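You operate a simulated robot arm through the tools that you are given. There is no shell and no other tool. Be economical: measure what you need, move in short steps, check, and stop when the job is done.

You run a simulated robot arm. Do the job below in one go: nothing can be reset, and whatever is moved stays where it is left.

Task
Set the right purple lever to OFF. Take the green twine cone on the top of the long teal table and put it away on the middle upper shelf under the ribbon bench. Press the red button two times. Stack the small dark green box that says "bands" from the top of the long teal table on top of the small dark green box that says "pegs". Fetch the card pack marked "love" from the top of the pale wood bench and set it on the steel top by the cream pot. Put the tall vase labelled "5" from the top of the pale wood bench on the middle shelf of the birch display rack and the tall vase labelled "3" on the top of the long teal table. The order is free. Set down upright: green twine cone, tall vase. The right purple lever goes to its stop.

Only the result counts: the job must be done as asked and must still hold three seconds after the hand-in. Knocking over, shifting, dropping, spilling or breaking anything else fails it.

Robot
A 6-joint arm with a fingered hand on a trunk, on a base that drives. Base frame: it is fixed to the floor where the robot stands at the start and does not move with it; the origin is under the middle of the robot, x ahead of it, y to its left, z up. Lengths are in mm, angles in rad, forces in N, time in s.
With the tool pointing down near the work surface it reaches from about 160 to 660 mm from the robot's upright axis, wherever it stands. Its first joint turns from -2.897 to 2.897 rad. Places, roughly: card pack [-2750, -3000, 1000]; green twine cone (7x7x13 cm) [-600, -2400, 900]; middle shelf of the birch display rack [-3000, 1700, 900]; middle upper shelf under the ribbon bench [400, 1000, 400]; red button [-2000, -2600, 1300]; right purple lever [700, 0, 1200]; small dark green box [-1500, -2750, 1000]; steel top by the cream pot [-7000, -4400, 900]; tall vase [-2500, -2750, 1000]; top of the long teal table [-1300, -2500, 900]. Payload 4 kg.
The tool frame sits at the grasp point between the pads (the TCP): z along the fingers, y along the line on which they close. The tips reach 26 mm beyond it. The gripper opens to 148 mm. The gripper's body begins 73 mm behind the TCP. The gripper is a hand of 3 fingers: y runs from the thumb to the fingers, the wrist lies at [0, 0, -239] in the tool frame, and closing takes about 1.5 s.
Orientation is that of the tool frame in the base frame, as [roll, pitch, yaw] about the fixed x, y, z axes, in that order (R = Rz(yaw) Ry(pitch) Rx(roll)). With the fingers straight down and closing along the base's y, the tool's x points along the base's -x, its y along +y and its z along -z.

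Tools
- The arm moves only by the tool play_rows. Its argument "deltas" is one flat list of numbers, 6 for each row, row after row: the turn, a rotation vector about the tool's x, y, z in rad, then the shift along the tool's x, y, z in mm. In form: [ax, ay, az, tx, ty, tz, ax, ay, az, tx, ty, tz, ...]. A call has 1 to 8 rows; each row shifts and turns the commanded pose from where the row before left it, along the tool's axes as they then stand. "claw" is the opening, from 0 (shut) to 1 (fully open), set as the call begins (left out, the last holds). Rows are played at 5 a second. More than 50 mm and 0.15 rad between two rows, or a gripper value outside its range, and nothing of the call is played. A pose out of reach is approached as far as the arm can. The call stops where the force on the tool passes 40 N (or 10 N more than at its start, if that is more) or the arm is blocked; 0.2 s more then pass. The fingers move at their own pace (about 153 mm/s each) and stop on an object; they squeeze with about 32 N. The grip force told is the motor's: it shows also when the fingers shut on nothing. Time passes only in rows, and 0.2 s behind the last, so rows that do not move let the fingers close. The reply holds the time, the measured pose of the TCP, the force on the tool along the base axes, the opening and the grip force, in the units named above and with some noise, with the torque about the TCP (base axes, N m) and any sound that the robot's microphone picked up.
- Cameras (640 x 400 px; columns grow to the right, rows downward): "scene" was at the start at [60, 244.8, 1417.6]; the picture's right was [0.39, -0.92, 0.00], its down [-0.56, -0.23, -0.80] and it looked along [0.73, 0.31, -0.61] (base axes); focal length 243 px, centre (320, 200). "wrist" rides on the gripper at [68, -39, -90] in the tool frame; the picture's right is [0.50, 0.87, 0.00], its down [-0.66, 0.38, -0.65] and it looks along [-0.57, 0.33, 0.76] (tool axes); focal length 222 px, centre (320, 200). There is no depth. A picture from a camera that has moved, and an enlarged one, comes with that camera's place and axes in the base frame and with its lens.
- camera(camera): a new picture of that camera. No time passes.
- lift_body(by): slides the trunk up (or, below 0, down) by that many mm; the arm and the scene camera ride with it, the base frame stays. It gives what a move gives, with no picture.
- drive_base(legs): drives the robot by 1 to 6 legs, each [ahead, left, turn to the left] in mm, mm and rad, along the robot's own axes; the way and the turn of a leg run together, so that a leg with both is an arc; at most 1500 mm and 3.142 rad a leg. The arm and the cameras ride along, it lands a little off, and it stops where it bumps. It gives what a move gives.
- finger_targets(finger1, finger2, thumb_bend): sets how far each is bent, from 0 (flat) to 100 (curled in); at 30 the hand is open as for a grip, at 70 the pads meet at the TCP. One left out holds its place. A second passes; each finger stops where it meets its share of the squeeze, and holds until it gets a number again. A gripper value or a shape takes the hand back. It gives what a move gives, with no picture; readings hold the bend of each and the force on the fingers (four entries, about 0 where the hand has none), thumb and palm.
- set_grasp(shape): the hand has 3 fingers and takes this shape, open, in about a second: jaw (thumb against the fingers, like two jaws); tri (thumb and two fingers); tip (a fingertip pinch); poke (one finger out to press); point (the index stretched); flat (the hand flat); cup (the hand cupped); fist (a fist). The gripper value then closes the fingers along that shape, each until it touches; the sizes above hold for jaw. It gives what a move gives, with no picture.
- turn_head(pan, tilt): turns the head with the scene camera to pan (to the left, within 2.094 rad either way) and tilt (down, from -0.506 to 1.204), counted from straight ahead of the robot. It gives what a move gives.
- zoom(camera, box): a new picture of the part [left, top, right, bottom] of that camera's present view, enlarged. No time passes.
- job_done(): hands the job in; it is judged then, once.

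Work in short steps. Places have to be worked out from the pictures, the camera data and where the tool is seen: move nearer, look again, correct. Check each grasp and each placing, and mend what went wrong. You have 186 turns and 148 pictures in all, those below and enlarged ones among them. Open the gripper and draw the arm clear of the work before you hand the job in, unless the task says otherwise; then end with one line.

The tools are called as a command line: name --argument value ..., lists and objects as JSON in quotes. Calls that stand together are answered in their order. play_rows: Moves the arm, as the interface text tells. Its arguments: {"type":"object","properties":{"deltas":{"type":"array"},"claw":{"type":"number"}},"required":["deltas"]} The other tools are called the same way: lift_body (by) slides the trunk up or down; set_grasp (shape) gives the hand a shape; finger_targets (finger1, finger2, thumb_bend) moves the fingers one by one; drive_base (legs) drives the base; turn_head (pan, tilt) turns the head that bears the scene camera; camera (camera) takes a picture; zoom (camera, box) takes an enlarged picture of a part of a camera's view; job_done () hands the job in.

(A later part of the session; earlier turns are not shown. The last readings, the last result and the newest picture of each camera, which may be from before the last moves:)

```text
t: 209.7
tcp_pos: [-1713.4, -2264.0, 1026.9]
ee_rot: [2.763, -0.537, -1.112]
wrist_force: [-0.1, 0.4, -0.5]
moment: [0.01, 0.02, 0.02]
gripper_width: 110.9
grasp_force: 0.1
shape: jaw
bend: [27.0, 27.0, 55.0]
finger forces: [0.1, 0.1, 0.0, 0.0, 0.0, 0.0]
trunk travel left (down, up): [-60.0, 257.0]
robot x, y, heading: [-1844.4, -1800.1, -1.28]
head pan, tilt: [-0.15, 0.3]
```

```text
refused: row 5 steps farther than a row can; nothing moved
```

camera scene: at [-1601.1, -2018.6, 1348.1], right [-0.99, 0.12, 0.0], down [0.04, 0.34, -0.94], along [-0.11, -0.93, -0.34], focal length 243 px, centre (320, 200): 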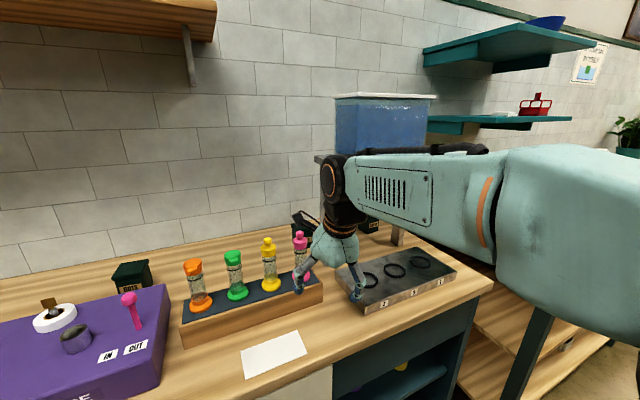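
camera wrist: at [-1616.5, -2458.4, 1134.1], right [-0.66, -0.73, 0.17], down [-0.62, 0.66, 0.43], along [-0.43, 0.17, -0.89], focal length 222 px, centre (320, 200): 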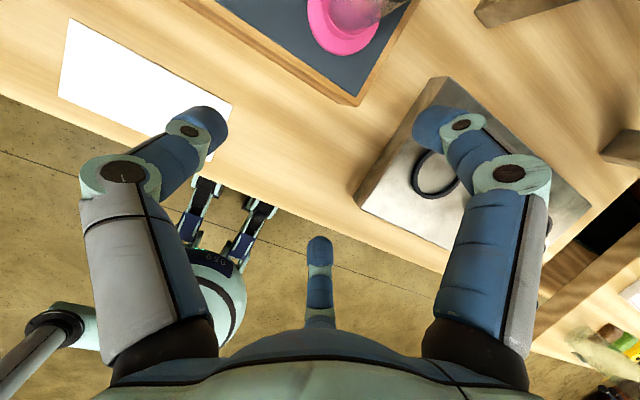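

The last four rows were just over the step limit. I'll split that motion into smaller rows.

play_rows --deltas '[-0.063, 0.109, 0, 0, 0, 0, -0.063, 0.109, 0, 0, 0, 0, -0.063, 0.109, 0, 0, 0, 0, -0.063, 0.109, 0, 0, 0, 0]' --claw 0.8

play_rows --deltas '[0, 0, 0, -24.5, 35.4, 5.3, 0, 0, 0, -24.5, 35.4, 5.3, 0, 0, 0, -24.5, 35.4, 5.3, 0, 0, 0, -24.5, 35.4, 5.3, 0, 0, 0, -24.5, 35.4, 5.3]'

```text
t: 210.7
tcp_pos: [-1712.4, -2265.0, 1027.5]
ee_rot: [2.288, -0.894, -0.781]
wrist_force: [-0.1, 0.4, 0.8]
moment: [0.01, 0.02, -0.02]
gripper_width: 118.2
grasp_force: 0.0
shape: jaw
bend: [25.0, 25.0, 48.0]
finger forces: [0.0, 0.0, 0.1, 0.0, 0.1, 0.0]
trunk travel left (down, up): [-60.0, 257.0]
robot x, y, heading: [-1843.9, -1803.4, -1.279]
head pan, tilt: [-0.15, 0.3]
```

```text
t: 211.9
tcp_pos: [-1895.5, -2234.9, 1036.3]
ee_rot: [2.354, -0.866, -0.827]
wrist_force: [-0.6, -0.9, 0.5]
moment: [0.03, 0.04, 0.02]
gripper_width: 118.4
grasp_force: 0.1
shape: jaw
bend: [25.0, 25.0, 48.0]
finger forces: [0.0, 0.0, 0.1, 0.0, 0.1, 0.0]
out of reach, approached as far as the arm can: row 2, 3, 4, 5
trunk travel left (down, up): [-60.0, 257.0]
robot x, y, heading: [-1842.1, -1803.7, -1.283]
head pan, tilt: [-0.15, 0.3]
```

The pose was too close in for the arm. Instead I'll extend the arm to its working reach out here, then drive the whole robot diagonally in. First I'll shift the base left.

drive_base --legs '[[18, 137, 0]]'

play_rows --deltas '[0, 0, 0, 14.6, 8.4, 36, 0, 0, 0, 14.6, 8.4, 36, 0, 0, 0, 14.6, 8.4, 36]'

```text
t: 213.8
tcp_pos: [-1760.9, -2213.6, 1036.4]
ee_rot: [2.356, -0.864, -0.825]
wrist_force: [1.4, 0.9, 0.3]
moment: [-0.01, -0.02, 0.0]
gripper_width: 118.2
grasp_force: 0.2
shape: jaw
bend: [25.0, 25.0, 48.0]
finger forces: [0.1, 0.0, 0.0, 0.0, 0.0, 0.0]
trunk travel left (down, up): [-60.0, 257.0]
robot x, y, heading: [-1710.4, -1782.1, -1.281]
head pan, tilt: [-0.15, 0.3]
```

```text
t: 214.6
tcp_pos: [-1778.1, -2329.9, 1032.5]
ee_rot: [2.355, -0.865, -0.826]
wrist_force: [0.5, -0.6, -0.3]
moment: [0.01, -0.03, 0.01]
gripper_width: 118.3
grasp_force: 0.1
shape: jaw
bend: [25.0, 25.0, 48.0]
finger forces: [0.0, 0.0, 0.1, 0.1, 0.0, 0.0]
trunk travel left (down, up): [-60.0, 257.0]
robot x, y, heading: [-1705.1, -1780.4, -1.278]
head pan, tilt: [-0.15, 0.3]
```

The arm tracks well here. I'll extend to the pre-insertion point in front of the gap below the stand.

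play_rows --deltas '[0, 0, 0, 6.8, 9.9, 38.2, 0, 0, 0, 6.8, 9.9, 38.2, 0, 0, 0, 6.8, 9.9, 38.2, 0, 0, 0, 6.8, 9.9, 38.2, 0, 0, 0, 6.8, 9.9, 38.2, 0, 0, 0, 6.8, 9.9, 38.2]'

camera --camera "wrist"

camera --camera "scene"

```text
t: 215.9
tcp_pos: [-1851.5, -2536.9, 976.1]
ee_rot: [2.332, -0.88, -0.8]
wrist_force: [4.8, 21.8, 26.7]
moment: [0.51, -1.7, 1.3]
gripper_width: 117.4
grasp_force: 0.1
shape: jaw
bend: [25.0, 25.0, 43.0]
finger forces: [0.1, 0.1, 0.1, 0.1, 38.7, 0.0]
out of reach, approached as far as the arm can: row 5, 6
trunk travel left (down, up): [-60.0, 257.0]
robot x, y, heading: [-1707.4, -1781.9, -1.279]
head pan, tilt: [-0.15, 0.3]
```

```text
67 pictures are left
camera wrist: at [-1773.2, -2483.8, 1051.1], right [-0.54, -0.3, 0.78], down [-0.53, 0.85, -0.04], along [-0.65, -0.44, -0.62], focal length 222 px, centre (320, 200)
```

wrist: 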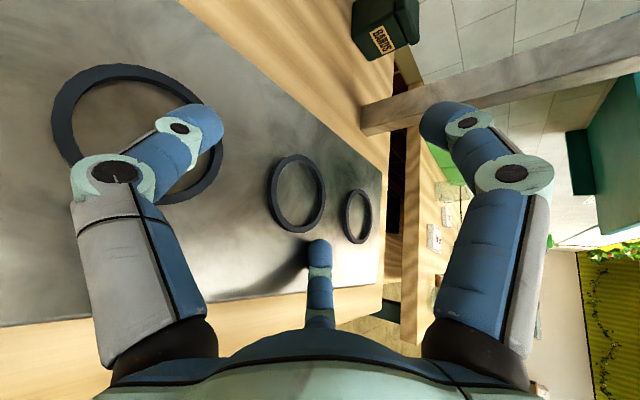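

```text
66 pictures are left
camera scene: at [-1492.5, -1815.4, 1353.1], right [-0.99, -0.14, 0.0], down [-0.04, 0.29, -0.96], along [0.13, -0.95, -0.29], focal length 243 px, centre (320, 200)
```

scene: 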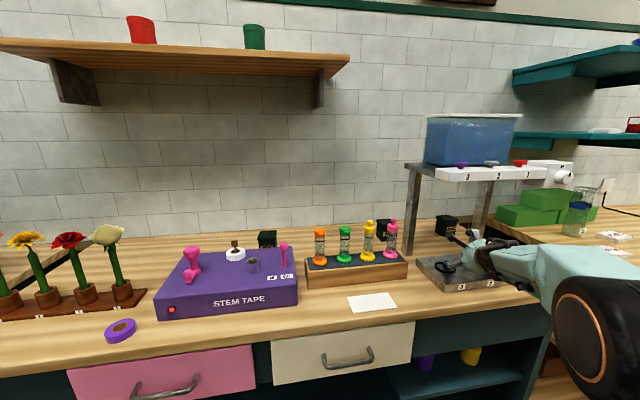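

The thumb is pressing on the slab, which is higher than I assumed. I'll lift straight up right away and check.

play_rows --deltas '[0, 0, 0, 15, 9, -9, 0, 0, 0, 20, 12, -12]'

camera --camera "wrist"

zoom --camera "scene" --box '[390, 150, 600, 310]'

```text
t: 216.6
tcp_pos: [-1859.8, -2517.9, 988.4]
ee_rot: [2.344, -0.872, -0.813]
wrist_force: [-0.6, 0.8, 0.0]
moment: [0.01, 0.02, 0.03]
gripper_width: 118.2
grasp_force: 0.0
shape: jaw
bend: [25.0, 25.0, 47.0]
finger forces: [0.0, 0.1, 0.0, 0.0, 0.0, 0.0]
out of reach, approached as far as the arm can: row 1, 2
trunk travel left (down, up): [-60.0, 257.0]
robot x, y, heading: [-1707.8, -1782.0, -1.28]
head pan, tilt: [-0.15, 0.3]
```

```text
65 pictures are left
camera wrist: at [-1780.1, -2466.2, 1064.0], right [-0.54, -0.31, 0.78], down [-0.53, 0.85, -0.03], along [-0.65, -0.43, -0.62], focal length 222 px, centre (320, 200)
```

wrist: 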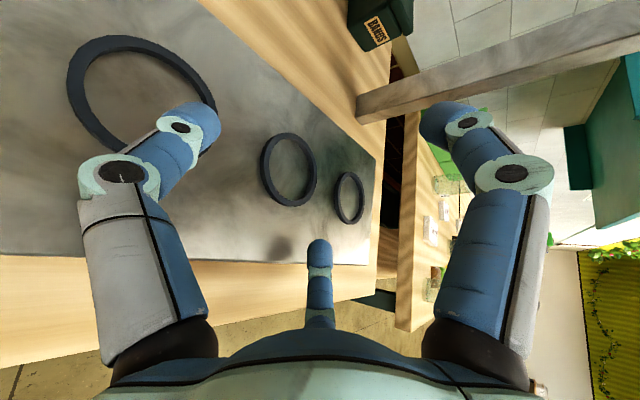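

```text
2.50 times, centred on (495, 230) of scene
camera zoom: at [-1493.4, -1821.6, 1352.6], right [-0.99, -0.14, 0.0], down [-0.04, 0.29, -0.96], along [0.13, -0.95, -0.3], focal length 607 px, centre (-118, 125)
```

zoom: 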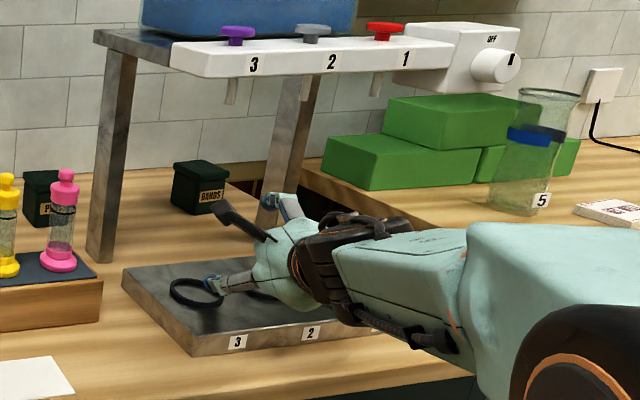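

I'm clear of the slab now. I'll retreat along the tool axis, drop the trunk fully and steepen the tool by about 6°, which should move the wrist away from its awkward straight pose.

play_rows --deltas '[0, 0, 0, 0, 0, -40, 0, 0, 0, 0, 0, -40, 0, 0, 0, 0, 0, -40]'

lift_body --by -60

play_rows --deltas '[0.05, -0.087, 0, 30, 18, -18]'

```text
t: 217.3
tcp_pos: [-1838.5, -2412.6, 1045.7]
ee_rot: [2.356, -0.868, -0.824]
wrist_force: [-0.1, -0.3, -0.4]
moment: [-0.02, -0.02, 0.01]
gripper_width: 118.4
grasp_force: 0.2
shape: jaw
bend: [25.0, 25.0, 47.0]
finger forces: [0.1, 0.1, 0.1, 0.0, 0.1, 0.0]
trunk travel left (down, up): [-60.0, 257.0]
robot x, y, heading: [-1708.3, -1782.7, -1.277]
head pan, tilt: [-0.15, 0.3]
```

```text
t: 218.3
tcp_pos: [-1838.7, -2414.5, 986.0]
ee_rot: [2.356, -0.864, -0.826]
wrist_force: [0.1, -1.0, -1.2]
moment: [0.03, 0.01, -0.02]
gripper_width: 118.4
grasp_force: 0.1
shape: jaw
bend: [25.0, 25.0, 47.0]
finger forces: [0.1, 0.0, 0.1, 0.0, 0.1, 0.0]
trunk travel left (down, up): [0.0, 317.0]
robot x, y, heading: [-1704.9, -1779.3, -1.282]
head pan, tilt: [-0.15, 0.3]
```

```text
t: 218.8
tcp_pos: [-1856.8, -2394.7, 981.6]
ee_rot: [2.422, -0.832, -0.858]
wrist_force: [-0.2, -0.3, -1.2]
moment: [0.01, -0.01, -0.02]
gripper_width: 118.1
grasp_force: 0.0
shape: jaw
bend: [25.0, 25.0, 47.0]
finger forces: [0.0, 0.1, 0.0, 0.0, 0.1, 0.0]
out of reach, approached as far as the arm can: row 1
trunk travel left (down, up): [0.0, 317.0]
robot x, y, heading: [-1711.5, -1779.0, -1.277]
head pan, tilt: [-0.15, 0.3]
```

Reach behaves oddly here, so I'll probe: first a small pure upward move, then a small forward one, to learn which direction is limiting.

play_rows --deltas '[0, 0, 0, 15, 9, -10]'

play_rows --deltas '[0, 0, 0, 10, 6, 17]'

```text
t: 219.2
tcp_pos: [-1861.3, -2388.4, 988.5]
ee_rot: [2.424, -0.834, -0.855]
wrist_force: [0.3, -1.1, 0.2]
moment: [0.01, -0.04, -0.01]
gripper_width: 118.3
grasp_force: 0.0
shape: jaw
bend: [25.0, 25.0, 47.0]
finger forces: [0.2, 0.0, 0.0, 0.1, 0.1, 0.0]
out of reach, approached as far as the arm can: row 1
trunk travel left (down, up): [0.0, 317.0]
robot x, y, heading: [-1711.0, -1783.9, -1.279]
head pan, tilt: [-0.15, 0.3]
```

```text
t: 219.6
tcp_pos: [-1867.2, -2408.8, 987.3]
ee_rot: [2.411, -0.841, -0.845]
wrist_force: [0.3, 0.4, -0.3]
moment: [0.0, 0.0, 0.0]
gripper_width: 118.3
grasp_force: 0.0
shape: jaw
bend: [25.0, 25.0, 47.0]
finger forces: [0.0, 0.0, 0.0, 0.1, 0.1, 0.0]
out of reach, approached as far as the arm can: row 1
trunk travel left (down, up): [0.0, 317.0]
robot x, y, heading: [-1707.7, -1779.5, -1.28]
head pan, tilt: [-0.15, 0.3]
```

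Forward works, but the hand drifts sideways, which suggests the roll joint is at its limit. I'll try relaxing the roll a bit.

play_rows --deltas '[0, 0, -0.1, 0, 0, 0, 0, 0, -0.1, 0, 0, 0, 0, 0, 0, 15, 9, -10]'

```text
t: 220.3
tcp_pos: [-1864.7, -2408.1, 1006.6]
ee_rot: [2.284, -0.692, -0.657]
wrist_force: [-1.0, -0.9, 0.2]
moment: [0.01, 0.02, 0.03]
gripper_width: 118.3
grasp_force: 0.0
shape: jaw
bend: [25.0, 25.0, 47.0]
finger forces: [0.0, 0.0, 0.0, 0.0, 0.1, 0.1]
trunk travel left (down, up): [0.0, 317.0]
robot x, y, heading: [-1708.4, -1784.2, -1.287]
head pan, tilt: [-0.15, 0.3]
```

That fixed it: the roll joint was the limit. With the roll relaxed I'll extend forward above the slab to the pre-insertion reach.

play_rows --deltas '[0, 0, 0, 13.8, 12.5, 35.4, 0, 0, 0, 13.8, 12.5, 35.4, 0, 0, 0, 13.8, 12.5, 35.4, 0, 0, 0, 13.8, 12.5, 35.4]'

camera --camera "wrist"

```text
t: 221.2
tcp_pos: [-1901.0, -2503.1, 977.4]
ee_rot: [2.252, -0.71, -0.634]
wrist_force: [0.1, 0.2, 18.0]
moment: [-0.24, -0.63, -0.06]
gripper_width: 117.3
grasp_force: 0.0
shape: jaw
bend: [25.0, 25.0, 35.0]
finger forces: [0.1, 0.0, 0.0, 0.0, 19.0, 0.0]
out of reach, approached as far as the arm can: row 1, 2, 3, 4
trunk travel left (down, up): [0.0, 317.0]
robot x, y, heading: [-1707.2, -1783.2, -1.283]
head pan, tilt: [-0.15, 0.3]
stopped in row 4: the force on the tool passed its limit at 44 N (the readings are from after the stop); the commanded pose is now the measured one
```

```text
63 pictures are left
camera wrist: at [-1816.9, -2445.1, 1041.0], right [-0.37, -0.41, 0.84], down [-0.61, 0.78, 0.11], along [-0.7, -0.47, -0.54], focal length 222 px, centre (320, 200)
```

wrist: 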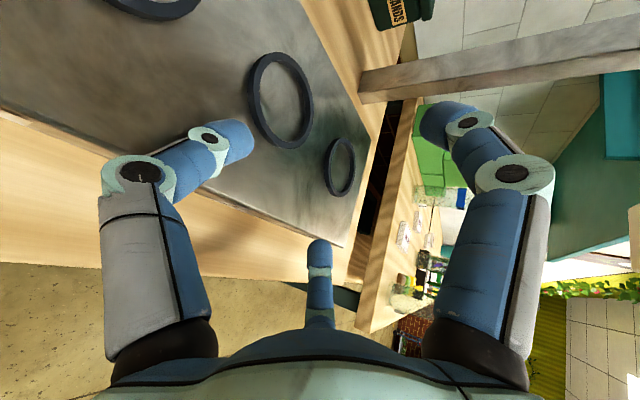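

The thumb touched the slab again. I'll retreat and use another roll, with a different digit on top; this needs far less joint rotation. I'll check each step.

play_rows --deltas '[0, 0, 0, 5, 4, -10, 0, 0, 0, 0, 0, -40, 0, 0, 0, 0, 0, -40, 0, 0, 0, 0, 0, -40]'

play_rows --deltas '[0, 0, -0.145, 0, 0, 0, 0, 0, -0.145, 0, 0, 0, 0, 0, -0.145, 0, 0, 0, 0, 0, -0.145, 0, 0, 0, 0, 0, -0.145, 0, 0, 0, 0, 0, -0.145, 0, 0, 0, 0, 0, -0.145, 0, 0, 0]'

play_rows --deltas '[0, 0, -0.145, 0, 0, 0, 0, 0, -0.145, 0, 0, 0, 0, 0, -0.145, 0, 0, 0, 0, 0, -0.145, 0, 0, 0, 0, 0, -0.145, 0, 0, 0, 0, 0, -0.145, 0, 0, 0]'

zoom --camera "scene" --box '[390, 150, 600, 310]'

```text
t: 222.2
tcp_pos: [-1882.6, -2394.0, 1038.6]
ee_rot: [2.264, -0.704, -0.639]
wrist_force: [-0.2, -0.5, -1.5]
moment: [0.0, -0.02, -0.03]
gripper_width: 118.2
grasp_force: 0.2
shape: jaw
bend: [25.0, 25.0, 47.0]
finger forces: [0.0, 0.1, 0.0, 0.0, 0.1, 0.0]
trunk travel left (down, up): [0.0, 317.0]
robot x, y, heading: [-1711.6, -1782.6, -1.28]
head pan, tilt: [-0.15, 0.3]
```

```text
t: 223.8
tcp_pos: [-1884.3, -2395.3, 1039.5]
ee_rot: [2.085, 0.16, -0.057]
wrist_force: [-0.1, -0.7, -1.4]
moment: [0.02, -0.05, -0.03]
gripper_width: 118.4
grasp_force: 0.1
shape: jaw
bend: [25.0, 25.0, 47.0]
finger forces: [0.1, 0.0, 0.0, 0.1, 0.1, 0.1]
trunk travel left (down, up): [0.0, 317.0]
robot x, y, heading: [-1709.9, -1784.7, -1.28]
head pan, tilt: [-0.15, 0.3]
```

```text
t: 225.2
tcp_pos: [-1884.7, -2394.9, 1040.0]
ee_rot: [2.413, 0.862, 0.563]
wrist_force: [1.0, 0.3, -0.1]
moment: [0.01, 0.0, 0.0]
gripper_width: 118.4
grasp_force: 0.0
shape: jaw
bend: [25.0, 25.0, 47.0]
finger forces: [0.1, 0.1, 0.0, 0.0, 0.0, 0.0]
trunk travel left (down, up): [0.0, 317.0]
robot x, y, heading: [-1713.6, -1783.1, -1.277]
head pan, tilt: [-0.15, 0.3]
```

```text
2.50 times, centred on (495, 230) of scene
camera zoom: at [-1489.0, -1836.0, 1297.9], right [-0.99, -0.14, 0.0], down [-0.04, 0.29, -0.96], along [0.14, -0.95, -0.3], focal length 607 px, centre (-118, 125)
```

zoom: 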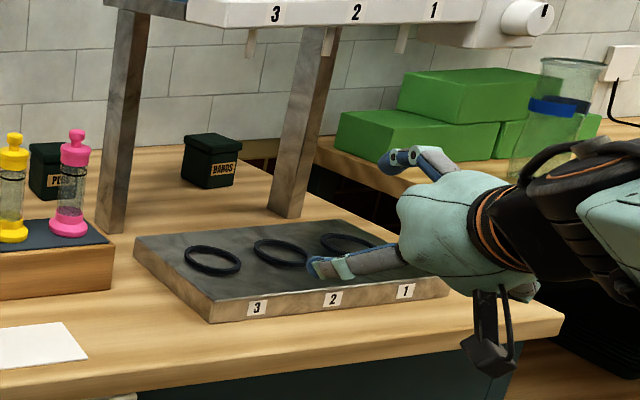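

The rings and slab are undisturbed. Now I'll steepen the tool to about 40° and extend at safe height, watching the reach flags.

play_rows --deltas '[0.047, 0.083, 0, 0, 0, 0, 0.047, 0.083, 0, 0, 0, 0, 0, 0, 0, -6.6, 16.7, 27, 0, 0, 0, -6.6, 16.7, 27]'

```text
t: 226.2
tcp_pos: [-1870.3, -2457.8, 1025.5]
ee_rot: [2.607, 0.726, 0.698]
wrist_force: [0.1, -0.5, -0.3]
moment: [-0.02, 0.02, 0.0]
gripper_width: 118.3
grasp_force: 0.1
shape: jaw
bend: [25.0, 25.0, 47.0]
finger forces: [0.0, 0.0, 0.0, 0.1, 0.0, 0.0]
trunk travel left (down, up): [0.0, 317.0]
robot x, y, heading: [-1712.9, -1781.0, -1.276]
head pan, tilt: [-0.15, 0.3]
```

play_rows --deltas '[0, 0, 0, -7.1, 16.7, 35.5, 0, 0, 0, -7.1, 16.7, 35.5, 0, 0, 0, -7.1, 16.7, 35.5]'

camera --camera "wrist"

```text
t: 227.0
tcp_pos: [-1858.7, -2564.1, 989.7]
ee_rot: [2.597, 0.726, 0.701]
wrist_force: [-0.2, 0.9, 0.6]
moment: [-0.02, -0.04, -0.02]
gripper_width: 118.4
grasp_force: 0.0
shape: jaw
bend: [25.0, 25.0, 47.0]
finger forces: [0.1, 0.1, 0.0, 0.1, 0.0, 0.0]
out of reach, approached as far as the arm can: row 3
trunk travel left (down, up): [0.0, 317.0]
robot x, y, heading: [-1708.6, -1784.0, -1.279]
head pan, tilt: [-0.15, 0.3]
```

```text
61 pictures are left
camera wrist: at [-1842.1, -2444.9, 989.6], right [0.99, -0.13, 0.0], down [0.0, 0.02, 1.0], along [-0.13, -0.99, 0.02], focal length 222 px, centre (320, 200)
```

wrist: 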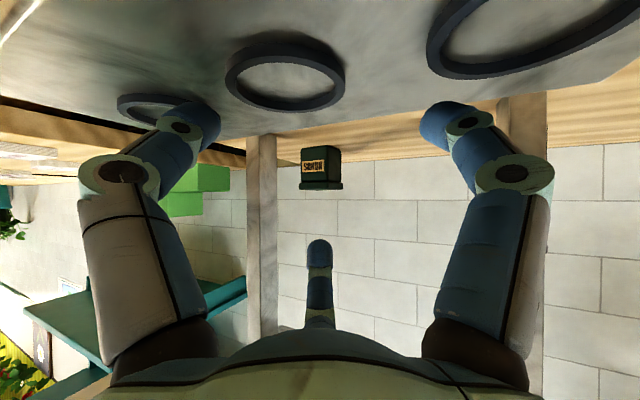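

BANDS is straight ahead in view. To gain clearance from the right stand leg I'll yaw the tool about 10° more and partly close the digits for the passage.

play_rows --deltas '[0.0565, -0.0325, 0.0545, 0, 0, 0, 0.0565, -0.0325, 0.0545, 0, 0, 0, 0, 0, 0, 0, 0, 0]' --claw 0.45

drive_base --legs '[[75, 14, 0]]'

camera --camera "wrist"

```text
t: 227.8
tcp_pos: [-1880.0, -2546.4, 982.7]
ee_rot: [2.577, 0.72, 0.619]
wrist_force: [0.1, 0.6, 0.2]
moment: [0.02, 0.03, 0.03]
gripper_width: 66.7
grasp_force: 0.1
shape: jaw
bend: [39.0, 39.0, 70.0]
finger forces: [0.1, 0.1, 0.1, 0.0, 0.0, 0.0]
out of reach, approached as far as the arm can: row 1, 2
trunk travel left (down, up): [0.0, 317.0]
robot x, y, heading: [-1709.3, -1779.2, -1.276]
head pan, tilt: [-0.15, 0.3]
```

```text
t: 228.9
tcp_pos: [-1843.0, -2618.5, 983.1]
ee_rot: [2.577, 0.718, 0.623]
wrist_force: [0.5, 0.4, -0.6]
moment: [0.01, -0.01, 0.02]
gripper_width: 66.8
grasp_force: 0.0
shape: jaw
bend: [39.0, 39.0, 70.0]
finger forces: [0.0, 0.1, 0.0, 0.0, 0.0, 0.0]
trunk travel left (down, up): [0.0, 317.0]
robot x, y, heading: [-1671.9, -1853.1, -1.278]
head pan, tilt: [-0.15, 0.3]
```

```text
60 pictures are left
camera wrist: at [-1819.4, -2499.4, 980.7], right [0.98, -0.2, 0.02], down [-0.01, 0.03, 1.0], along [-0.2, -0.98, 0.02], focal length 222 px, centre (320, 200)
```

wrist: 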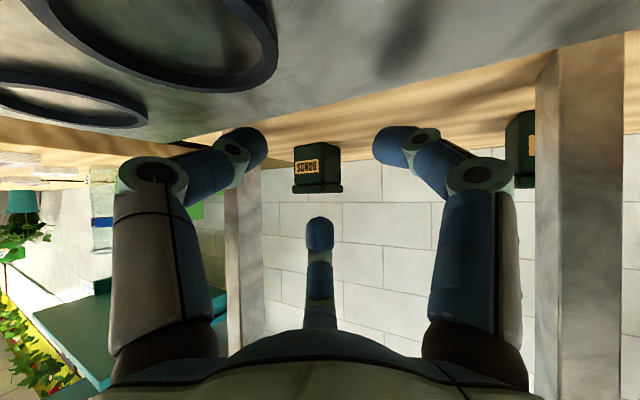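

The approach line (28°) runs straight at the box with about 75 mm to the leg. I'll lower 18 mm so the wrist passes under the spouts, then drive diagonally in by 150 mm.

play_rows --deltas '[0, 0, 0, 11.9, -6.9, 11.6]'

drive_base --legs '[[132, -71, 0]]'

camera --camera "wrist"

camera --camera "scene"

```text
t: 229.3
tcp_pos: [-1843.4, -2617.0, 966.8]
ee_rot: [2.572, 0.725, 0.62]
wrist_force: [-2.9, -1.2, 6.2]
moment: [0.01, 0.3, 0.05]
gripper_width: 65.7
grasp_force: 0.2
shape: jaw
bend: [39.0, 39.0, 70.0]
finger forces: [0.0, 0.0, 0.0, 0.0, 6.5, 0.1]
trunk travel left (down, up): [0.0, 317.0]
robot x, y, heading: [-1673.7, -1848.2, -1.277]
head pan, tilt: [-0.15, 0.3]
```

```text
t: 230.7
tcp_pos: [-1876.8, -2761.8, 964.6]
ee_rot: [2.576, 0.718, 0.619]
wrist_force: [-0.6, -0.4, -0.2]
moment: [-0.01, -0.01, -0.01]
gripper_width: 66.8
grasp_force: 0.1
shape: jaw
bend: [39.0, 39.0, 70.0]
finger forces: [0.0, 0.0, 0.1, 0.1, 0.0, 0.1]
trunk travel left (down, up): [0.0, 317.0]
robot x, y, heading: [-1702.3, -1994.7, -1.278]
head pan, tilt: [-0.15, 0.3]
```

```text
59 pictures are left
camera wrist: at [-1852.4, -2643.0, 962.1], right [0.98, -0.2, 0.02], down [-0.01, 0.03, 1.0], along [-0.2, -0.98, 0.02], focal length 222 px, centre (320, 200)
```

wrist: 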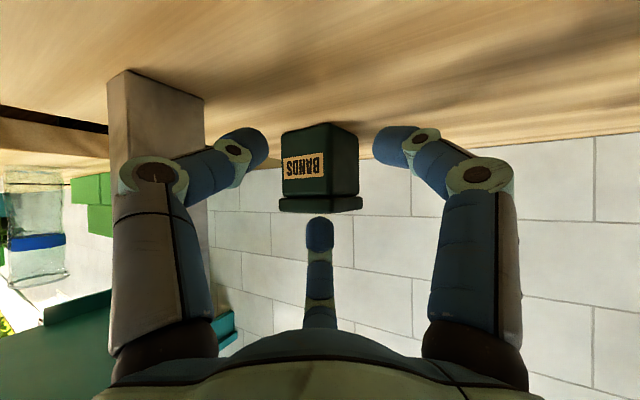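

```text
58 pictures are left
camera scene: at [-1484.7, -2050.2, 1297.9], right [-0.99, -0.14, 0.0], down [-0.04, 0.29, -0.96], along [0.13, -0.95, -0.3], focal length 243 px, centre (320, 200)
```

scene: 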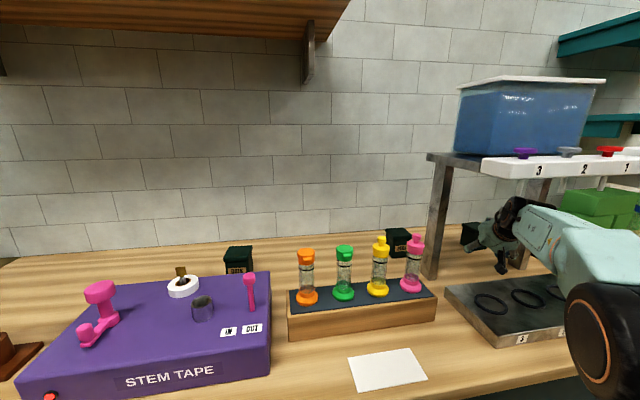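

Now under the stand with the box dead ahead, about 120 mm from the TCP. I'll advance 40 mm past the slab, lower and open the digits.

drive_base --legs '[[36, -19, 0]]'

play_rows --deltas '[0, 0, 0, 7.3, -4.2, 7, 0, 0, 0, 6, -3.5, 6, 0, 0, 0, 0, 0, 0]' --claw 0.8

camera --camera "wrist"

```text
t: 231.5
tcp_pos: [-1885.2, -2800.3, 963.5]
ee_rot: [2.576, 0.719, 0.617]
wrist_force: [0.0, -0.2, 1.1]
moment: [-0.01, 0.0, -0.03]
gripper_width: 66.8
grasp_force: 0.0
shape: jaw
bend: [39.0, 38.0, 70.0]
finger forces: [0.0, 0.8, 0.0, 0.0, 0.0, 0.0]
trunk travel left (down, up): [0.0, 317.0]
robot x, y, heading: [-1713.2, -2038.0, -1.278]
head pan, tilt: [-0.15, 0.3]
```

```text
t: 232.3
tcp_pos: [-1887.0, -2801.4, 946.9]
ee_rot: [2.573, 0.723, 0.616]
wrist_force: [-3.4, 0.1, 12.8]
moment: [0.22, 0.84, 0.07]
gripper_width: 117.8
grasp_force: 0.0
shape: jaw
bend: [26.0, 26.0, 46.0]
finger forces: [0.0, 0.0, 0.0, 0.0, 12.6, 0.0]
trunk travel left (down, up): [0.0, 317.0]
robot x, y, heading: [-1708.6, -2036.0, -1.281]
head pan, tilt: [-0.15, 0.3]
```

```text
57 pictures are left
camera wrist: at [-1861.7, -2682.1, 945.1], right [0.98, -0.2, 0.02], down [-0.01, 0.03, 1.0], along [-0.2, -0.98, 0.03], focal length 222 px, centre (320, 200)
```

wrist: 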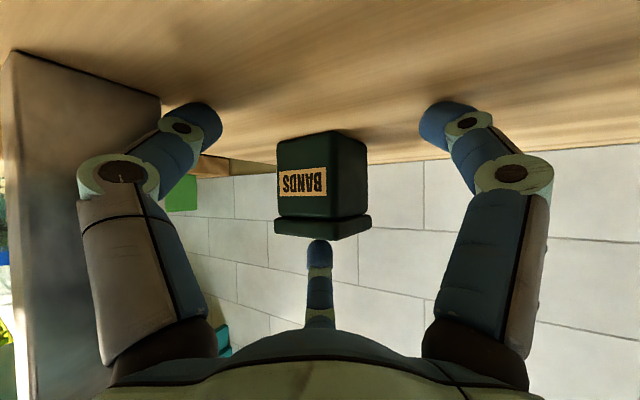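

The thumb is touching the table and the box looks about 85 mm tall (table z≈895). I'll raise 20 mm so the top digit clears the lid, then go forward 35 mm.

play_rows --deltas '[0, 0, 0, -6.6, 3.8, -6.4, 0, 0, 0, -6.6, 3.8, -6.4]'

drive_base --legs '[[31, -17, 0]]'

camera --camera "wrist"

```text
t: 232.9
tcp_pos: [-1886.3, -2801.6, 964.1]
ee_rot: [2.575, 0.717, 0.617]
wrist_force: [-0.4, 0.0, 0.0]
moment: [0.0, 0.03, 0.0]
gripper_width: 118.0
grasp_force: 0.0
shape: jaw
bend: [26.0, 26.0, 47.0]
finger forces: [0.0, 0.0, 0.0, 0.0, 0.0, 0.0]
trunk travel left (down, up): [0.0, 317.0]
robot x, y, heading: [-1712.0, -2034.9, -1.281]
head pan, tilt: [-0.15, 0.3]
```

```text
t: 233.8
tcp_pos: [-1893.1, -2835.7, 964.5]
ee_rot: [2.576, 0.719, 0.62]
wrist_force: [-0.5, 0.0, 0.5]
moment: [0.02, 0.03, 0.03]
gripper_width: 118.2
grasp_force: 0.1
shape: jaw
bend: [26.0, 26.0, 47.0]
finger forces: [0.0, 0.0, 0.0, 0.0, 0.0, 0.1]
trunk travel left (down, up): [0.0, 317.0]
robot x, y, heading: [-1723.0, -2067.1, -1.279]
head pan, tilt: [-0.15, 0.3]
```

```text
56 pictures are left
camera wrist: at [-1868.7, -2717.4, 962.1], right [0.98, -0.2, 0.02], down [-0.02, 0.03, 1.0], along [-0.2, -0.98, 0.02], focal length 222 px, centre (320, 200)
```

wrist: 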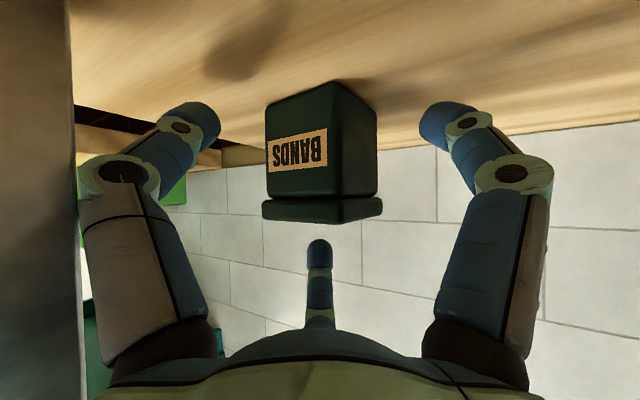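

The top digit now clears the lid and the box is centred. I'll drive 30 mm more and finish with the arm.

drive_base --legs '[[26, -14, 0]]'

play_rows --deltas '[0, 0, 0, -4, 2.3, 8.4, 0, 0, 0, 0, 0, 0]'

camera --camera "wrist"

```text
t: 234.6
tcp_pos: [-1900.9, -2864.6, 964.0]
ee_rot: [2.576, 0.715, 0.617]
wrist_force: [0.7, 0.2, -0.8]
moment: [0.0, -0.01, -0.02]
gripper_width: 118.1
grasp_force: 0.0
shape: jaw
bend: [26.0, 26.0, 47.0]
finger forces: [0.1, 0.0, 0.1, 0.1, 0.0, 0.0]
trunk travel left (down, up): [0.0, 317.0]
robot x, y, heading: [-1725.1, -2094.1, -1.285]
head pan, tilt: [-0.15, 0.3]
```

```text
t: 235.2
tcp_pos: [-1900.6, -2872.7, 963.1]
ee_rot: [2.576, 0.719, 0.618]
wrist_force: [-0.3, -0.5, 0.6]
moment: [0.01, -0.02, 0.0]
gripper_width: 118.2
grasp_force: 0.1
shape: jaw
bend: [26.0, 26.0, 47.0]
finger forces: [0.0, 0.0, 0.1, 0.1, 0.0, 0.1]
trunk travel left (down, up): [0.0, 317.0]
robot x, y, heading: [-1725.6, -2097.5, -1.281]
head pan, tilt: [-0.15, 0.3]
```

```text
55 pictures are left
camera wrist: at [-1876.5, -2754.7, 960.9], right [0.98, -0.2, 0.02], down [-0.01, 0.03, 1.0], along [-0.2, -0.98, 0.02], focal length 222 px, centre (320, 200)
```

wrist: 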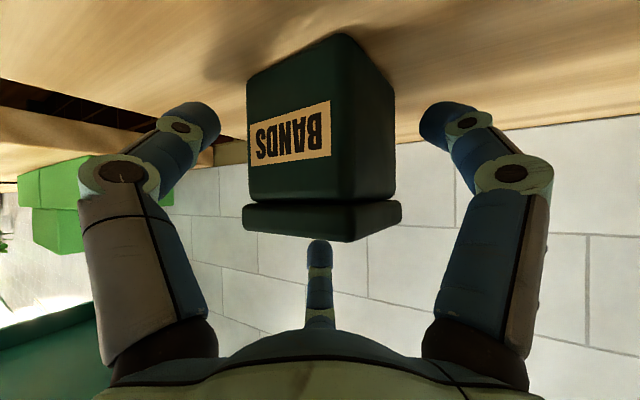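

The box is centred between the digits, with the top digit just above the lid. I'll close the grip.

play_rows --deltas '[0, 0, 0, 0, 0, 0, 0, 0, 0, 0, 0, 0, 0, 0, 0, 0, 0, 0, 0, 0, 0, 0, 0, 0, 0, 0, 0, 0, 0, 0, 0, 0, 0, 0, 0, 0, 0, 0, 0, 0, 0, 0]' --claw 0

camera --camera "wrist"

```text
t: 236.8
tcp_pos: [-1901.1, -2872.2, 965.7]
ee_rot: [2.572, 0.723, 0.617]
wrist_force: [-2.7, -5.9, 21.0]
moment: [-1.09, 0.48, 0.04]
gripper_width: 63.3
grasp_force: 32.0
shape: jaw
bend: [35.0, 78.0, 74.0]
finger forces: [28.9, 40.4, 0.1, 0.0, 23.8, 0.0]
trunk travel left (down, up): [0.0, 317.0]
robot x, y, heading: [-1726.8, -2096.8, -1.279]
head pan, tilt: [-0.15, 0.3]
```

```text
54 pictures are left
camera wrist: at [-1876.4, -2753.6, 963.0], right [0.98, -0.2, 0.02], down [-0.01, 0.03, 1.0], along [-0.2, -0.98, 0.03], focal length 222 px, centre (320, 200)
```

wrist: 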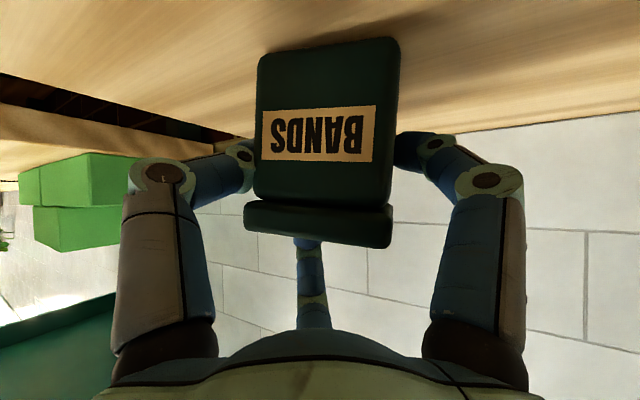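

The box rotated square into the grip, with all three digits loaded. I'll lift 15 mm and check it comes along.

play_rows --deltas '[0, 0, 0, -5, 2.9, -4.8, 0, 0, 0, -5, 2.9, -4.8, 0, 0, 0, 0, 0, 0]'

camera --camera "wrist"

```text
t: 237.6
tcp_pos: [-1902.7, -2872.5, 976.8]
ee_rot: [2.577, 0.715, 0.62]
wrist_force: [-0.3, -0.2, -1.9]
moment: [-0.01, 0.01, 0.0]
gripper_width: 58.2
grasp_force: 31.8
shape: jaw
bend: [35.0, 78.0, 73.0]
finger forces: [29.4, 23.5, 0.0, 0.0, 19.1, 0.0]
trunk travel left (down, up): [0.0, 317.0]
robot x, y, heading: [-1726.4, -2096.1, -1.282]
head pan, tilt: [-0.15, 0.3]
```

```text
53 pictures are left
camera wrist: at [-1877.7, -2753.9, 974.7], right [0.98, -0.2, 0.02], down [-0.02, 0.03, 1.0], along [-0.2, -0.98, 0.02], focal length 222 px, centre (320, 200)
```

wrist: 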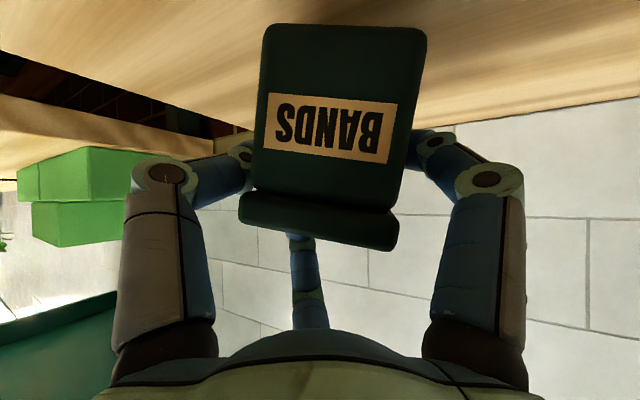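

The box is held (about 2 N of weight). I'll retrace the path out from under the stand at low height.

play_rows --deltas '[0, 0, 0, 4.6, -2.7, 4.5]'

drive_base --legs '[[-141, 75, 0]]'

camera --camera "wrist"

```text
t: 238.0
tcp_pos: [-1901.7, -2872.9, 973.8]
ee_rot: [2.573, 0.723, 0.617]
wrist_force: [-0.2, 0.8, 7.6]
moment: [-0.15, 0.14, 0.0]
gripper_width: 58.4
grasp_force: 31.7
shape: jaw
bend: [35.0, 78.0, 73.0]
finger forces: [29.7, 27.0, 0.0, 0.0, 19.6, 0.1]
trunk travel left (down, up): [0.0, 317.0]
robot x, y, heading: [-1725.0, -2098.9, -1.279]
head pan, tilt: [-0.15, 0.3]
```

```text
t: 239.4
tcp_pos: [-1870.2, -2714.3, 972.2]
ee_rot: [2.572, 0.719, 0.618]
wrist_force: [2.4, 1.3, 9.8]
moment: [-0.02, 0.08, -0.02]
gripper_width: 58.5
grasp_force: 32.1
shape: jaw
bend: [36.0, 79.0, 73.0]
finger forces: [30.4, 27.5, 0.1, 0.0, 19.2, 0.1]
trunk travel left (down, up): [0.0, 317.0]
robot x, y, heading: [-1695.0, -1939.7, -1.285]
head pan, tilt: [-0.15, 0.3]
```

```text
52 pictures are left
camera wrist: at [-1845.3, -2596.7, 969.7], right [0.98, -0.2, 0.02], down [-0.02, 0.03, 1.0], along [-0.2, -0.98, 0.03], focal length 222 px, centre (320, 200)
```

wrist: 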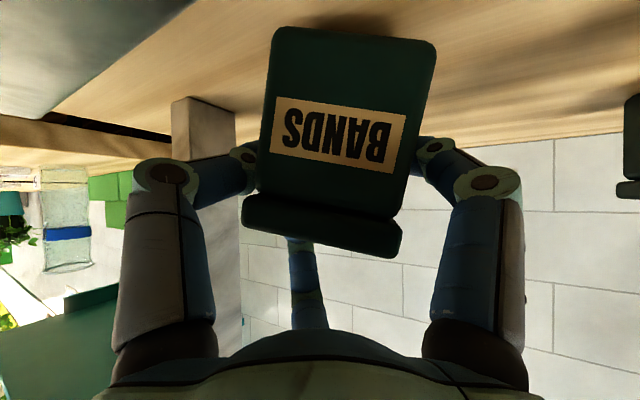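

The box bottom is just brushing the table. I'll come back another 32 mm and then raise it above slab height.

drive_base --legs '[[-30, 15, 0]]'

play_rows --deltas '[0, 0, 0, -6.6, 3.8, -6.4, 0, 0, 0, -6.6, 3.8, -6.4, 0, 0, 0, -6.6, 3.8, -6.4]'

```text
t: 240.3
tcp_pos: [-1862.6, -2682.3, 972.1]
ee_rot: [2.573, 0.718, 0.617]
wrist_force: [1.0, 2.3, 8.2]
moment: [-0.03, 0.01, 0.04]
gripper_width: 58.0
grasp_force: 31.8
shape: jaw
bend: [36.0, 79.0, 73.0]
finger forces: [30.4, 27.3, 0.0, 0.0, 18.7, 0.0]
trunk travel left (down, up): [0.0, 317.0]
robot x, y, heading: [-1687.5, -1906.5, -1.283]
head pan, tilt: [-0.15, 0.3]
```

```text
t: 241.1
tcp_pos: [-1866.1, -2682.6, 1000.3]
ee_rot: [2.567, 0.717, 0.62]
wrist_force: [-0.7, 0.1, -1.7]
moment: [0.0, 0.0, 0.01]
gripper_width: 58.0
grasp_force: 31.5
shape: jaw
bend: [36.0, 79.0, 73.0]
finger forces: [29.1, 26.5, 0.0, 0.0, 20.1, 0.1]
trunk travel left (down, up): [0.0, 317.0]
robot x, y, heading: [-1687.6, -1908.7, -1.283]
head pan, tilt: [-0.15, 0.3]
```

Clear of the table. I'll raise just a bit more, stay under the unit, then back over the slab edge with force checks.

play_rows --deltas '[0, 0, 0, -6.6, 3.8, -6.4]'

drive_base --legs '[[-55, 10, 0]]'

```text
t: 241.5
tcp_pos: [-1864.6, -2680.9, 1009.5]
ee_rot: [2.564, 0.714, 0.619]
wrist_force: [0.0, 0.3, -0.8]
moment: [0.01, 0.0, -0.01]
gripper_width: 57.8
grasp_force: 32.3
shape: jaw
bend: [36.0, 79.0, 73.0]
finger forces: [29.0, 26.5, 0.1, 0.0, 20.0, 0.0]
trunk travel left (down, up): [0.0, 317.0]
robot x, y, heading: [-1688.5, -1907.1, -1.28]
head pan, tilt: [-0.15, 0.3]
```

```text
t: 242.4
tcp_pos: [-1872.9, -2625.3, 1011.0]
ee_rot: [2.565, 0.716, 0.619]
wrist_force: [-0.2, -0.5, -1.9]
moment: [-0.04, 0.03, -0.02]
gripper_width: 58.1
grasp_force: 32.3
shape: jaw
bend: [36.0, 79.0, 73.0]
finger forces: [29.0, 26.4, 0.0, 0.0, 20.0, 0.0]
trunk travel left (down, up): [0.0, 317.0]
robot x, y, heading: [-1692.3, -1850.2, -1.282]
head pan, tilt: [-0.15, 0.3]
```

No contact. I'll back out fully from beneath the unit and then raise the trunk.

drive_base --legs '[[-150, 0, 0]]'

lift_body --by 130

camera --camera "scene"

```text
t: 243.8
tcp_pos: [-1912.2, -2486.3, 1011.4]
ee_rot: [2.564, 0.715, 0.622]
wrist_force: [0.3, -0.4, -2.1]
moment: [0.0, 0.02, 0.03]
gripper_width: 57.8
grasp_force: 32.0
shape: jaw
bend: [36.0, 79.0, 73.0]
finger forces: [28.9, 26.6, 0.0, 0.0, 20.0, 0.0]
trunk travel left (down, up): [0.0, 317.0]
robot x, y, heading: [-1734.9, -1711.6, -1.281]
head pan, tilt: [-0.15, 0.3]
```

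```text
t: 245.4
tcp_pos: [-1920.8, -2463.1, 1172.4]
ee_rot: [2.51, 0.725, 0.593]
wrist_force: [0.3, 0.1, -1.9]
moment: [0.0, 0.06, -0.01]
gripper_width: 58.3
grasp_force: 31.6
shape: jaw
bend: [36.0, 79.0, 73.0]
finger forces: [29.0, 26.6, 0.0, 0.0, 20.0, 0.0]
trunk travel left (down, up): [-130.0, 187.0]
robot x, y, heading: [-1735.9, -1713.4, -1.277]
head pan, tilt: [-0.15, 0.3]
```

```text
51 pictures are left
camera scene: at [-1528.2, -1729.8, 1429.2], right [-0.99, -0.14, 0.0], down [-0.04, 0.29, -0.96], along [0.13, -0.95, -0.3], focal length 243 px, centre (320, 200)
```

scene: 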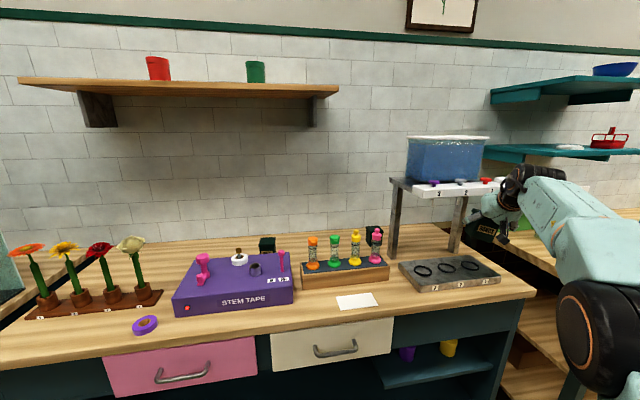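

BANDS is held and clear. I'll correct its slight tilt and yaw the hand further right so it avoids the stand leg at PEGS.

play_rows --deltas '[0.084, -0.049, 0.023, 0, 0, 0, 0.084, -0.049, 0.023, 0, 0, 0, 0.084, -0.049, 0.023, 0, 0, 0]'

camera --camera "wrist"

```text
t: 246.2
tcp_pos: [-1921.0, -2462.0, 1171.5]
ee_rot: [2.509, 0.723, 0.594]
wrist_force: [-0.5, 0.7, -1.0]
moment: [-0.03, 0.05, 0.0]
gripper_width: 58.4
grasp_force: 32.0
shape: jaw
bend: [36.0, 79.0, 73.0]
finger forces: [28.9, 26.8, 0.0, 0.0, 20.1, 0.1]
out of reach, approached as far as the arm can: row 1, 2, 3
trunk travel left (down, up): [-130.0, 187.0]
robot x, y, heading: [-1739.7, -1713.5, -1.278]
head pan, tilt: [-0.15, 0.3]
```

```text
50 pictures are left
camera wrist: at [-1897.7, -2344.6, 1164.8], right [0.98, -0.18, 0.05], down [-0.04, 0.07, 1.0], along [-0.18, -0.98, 0.06], focal length 222 px, centre (320, 200)
```

wrist: 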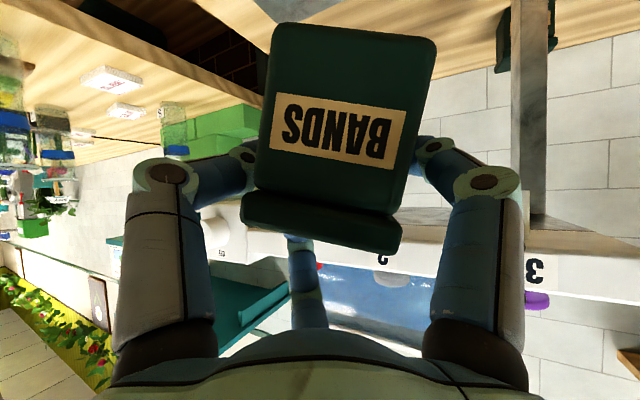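

The arm is at full stretch (about 740 mm from the shoulder). I'll raise the trunk and bring the hand lower and nearer, giving the wrist room to turn.

lift_body --by 120

play_rows --deltas '[0, 0, 0, 29.7, -17.2, 11, 0, 0, 0, 29.7, -17.2, 11, 0, 0, 0, 29.7, -17.2, 11, 0, 0, 0, 29.7, -17.2, 11, 0, 0, 0, 29.7, -17.2, 11]'

play_rows --deltas '[0.084, -0.049, 0.023, 0, 0, 0, 0.084, -0.049, 0.023, 0, 0, 0, 0.084, -0.049, 0.023, 0, 0, 0]'

```text
t: 247.7
tcp_pos: [-1920.8, -2463.7, 1307.9]
ee_rot: [2.469, 0.73, 0.573]
wrist_force: [-0.2, -0.3, -1.9]
moment: [-0.01, 0.04, -0.01]
gripper_width: 57.7
grasp_force: 31.6
shape: jaw
bend: [36.0, 79.0, 73.0]
finger forces: [28.9, 26.4, 0.0, 0.1, 20.0, 0.0]
trunk travel left (down, up): [-250.0, 67.0]
robot x, y, heading: [-1737.4, -1710.5, -1.28]
head pan, tilt: [-0.15, 0.3]
```

```text
t: 248.9
tcp_pos: [-1899.8, -2411.4, 1136.7]
ee_rot: [2.47, 0.727, 0.574]
wrist_force: [-0.7, -0.1, -1.4]
moment: [-0.05, 0.01, 0.01]
gripper_width: 57.9
grasp_force: 32.1
shape: jaw
bend: [36.0, 79.0, 73.0]
finger forces: [28.4, 28.8, 0.1, 0.0, 20.0, 0.1]
trunk travel left (down, up): [-250.0, 67.0]
robot x, y, heading: [-1735.9, -1710.1, -1.281]
head pan, tilt: [-0.15, 0.3]
```

```text
t: 249.7
tcp_pos: [-1899.8, -2411.0, 1138.3]
ee_rot: [2.499, 0.75, 0.511]
wrist_force: [-0.8, 0.0, -1.4]
moment: [-0.04, 0.02, 0.02]
gripper_width: 57.8
grasp_force: 32.1
shape: jaw
bend: [36.0, 79.0, 73.0]
finger forces: [28.4, 28.3, 0.1, 0.0, 19.9, 0.2]
out of reach, approached as far as the arm can: row 2, 3
trunk travel left (down, up): [-250.0, 67.0]
robot x, y, heading: [-1736.5, -1710.0, -1.28]
head pan, tilt: [-0.15, 0.3]
```

Turning further is limited by a wrist joint, so I'll swing the arm towards the robot's centre line and use the base for the extra yaw.

play_rows --deltas '[0, 0, 0, 23.4, 35.9, -3.2, 0, 0, 0, 23.4, 35.9, -3.2, 0, 0, 0, 23.4, 35.9, -3.2, 0, 0, 0, 23.4, 35.9, -3.2, 0, 0, 0, 23.4, 35.9, -3.2]'

```text
t: 250.9
tcp_pos: [-1812.0, -2400.7, 1125.7]
ee_rot: [2.421, 0.728, 0.533]
wrist_force: [0.2, 0.9, -0.8]
moment: [-0.04, 0.04, -0.01]
gripper_width: 57.8
grasp_force: 32.5
shape: jaw
bend: [36.0, 79.0, 73.0]
finger forces: [28.4, 28.3, 0.0, 0.0, 19.9, 0.1]
out of reach, approached as far as the arm can: row 1, 2, 3, 4, 5
trunk travel left (down, up): [-250.0, 67.0]
robot x, y, heading: [-1735.9, -1707.7, -1.276]
head pan, tilt: [-0.15, 0.3]
```

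The tool can't yaw right of the arm plane, so I'll back off and extend the arm diagonally right instead, where the alignment worked.

drive_base --legs '[[-160, 0, 0]]'

play_rows --deltas '[0, 0, 0, -25.9, -9.9, 25.9, 0, 0, 0, -25.9, -9.9, 25.9, 0, 0, 0, -25.9, -9.9, 25.9, 0, 0, 0, -25.9, -9.9, 25.9, 0, 0, 0, -25.9, -9.9, 25.9]'

```text
t: 252.3
tcp_pos: [-1859.3, -2250.4, 1127.0]
ee_rot: [2.421, 0.73, 0.531]
wrist_force: [0.6, 0.7, -0.3]
moment: [0.0, -0.01, 0.06]
gripper_width: 57.8
grasp_force: 31.6
shape: jaw
bend: [36.0, 79.0, 73.0]
finger forces: [28.5, 28.5, 0.1, 0.0, 19.9, 0.0]
trunk travel left (down, up): [-250.0, 67.0]
robot x, y, heading: [-1782.2, -1559.0, -1.283]
head pan, tilt: [-0.15, 0.3]
```

```text
t: 253.5
tcp_pos: [-1994.4, -2386.1, 1112.1]
ee_rot: [2.425, 0.729, 0.532]
wrist_force: [-0.2, 0.5, -0.9]
moment: [-0.04, -0.01, 0.0]
gripper_width: 57.5
grasp_force: 32.7
shape: jaw
bend: [36.0, 79.0, 73.0]
finger forces: [28.0, 29.0, 0.1, 0.0, 19.6, 0.0]
trunk travel left (down, up): [-250.0, 67.0]
robot x, y, heading: [-1780.2, -1560.2, -1.277]
head pan, tilt: [-0.15, 0.3]
```

play_rows --deltas '[0.074, -0.043, -0.003, 0, 0, 0, 0.074, -0.043, -0.003, 0, 0, 0]'

camera --camera "wrist"

```text
t: 254.1
tcp_pos: [-2000.2, -2374.6, 1110.8]
ee_rot: [2.46, 0.763, 0.499]
wrist_force: [-0.5, 0.3, -1.6]
moment: [-0.03, 0.0, -0.02]
gripper_width: 57.4
grasp_force: 32.2
shape: jaw
bend: [36.0, 79.0, 73.0]
finger forces: [27.8, 28.9, 0.0, 0.1, 19.4, 0.1]
out of reach, approached as far as the arm can: row 1, 2
trunk travel left (down, up): [-250.0, 67.0]
robot x, y, heading: [-1782.5, -1565.7, -1.281]
head pan, tilt: [-0.15, 0.3]
```

```text
49 pictures are left
camera wrist: at [-1969.9, -2259.0, 1097.6], right [0.97, -0.24, 0.05], down [-0.02, 0.12, 0.99], along [-0.24, -0.96, 0.11], focal length 222 px, centre (320, 200)
```

wrist: 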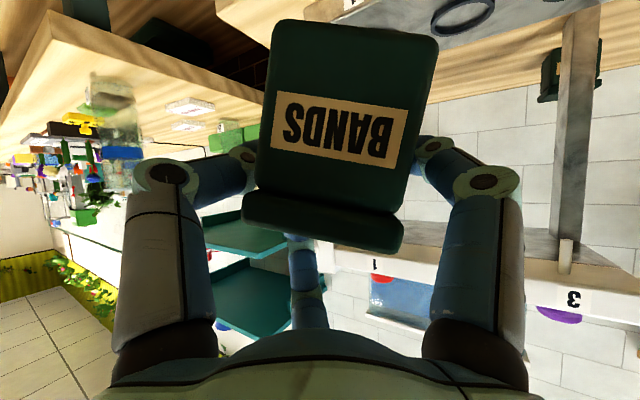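

The box leans about 10° (its left side is high). I'll try a pure roll correction on its own.

play_rows --deltas '[0.071, -0.041, -0.121, 0, 0, 0]'

```text
t: 254.5
tcp_pos: [-2016.8, -2352.4, 1103.1]
ee_rot: [2.576, 0.862, 0.614]
wrist_force: [0.8, 0.2, -1.4]
moment: [0.02, -0.02, 0.04]
gripper_width: 57.4
grasp_force: 32.3
shape: jaw
bend: [36.0, 79.0, 73.0]
finger forces: [27.8, 29.2, 0.0, 0.0, 19.4, 0.1]
out of reach, approached as far as the arm can: row 1
trunk travel left (down, up): [-250.0, 67.0]
robot x, y, heading: [-1781.8, -1565.2, -1.285]
head pan, tilt: [-0.15, 0.3]
```

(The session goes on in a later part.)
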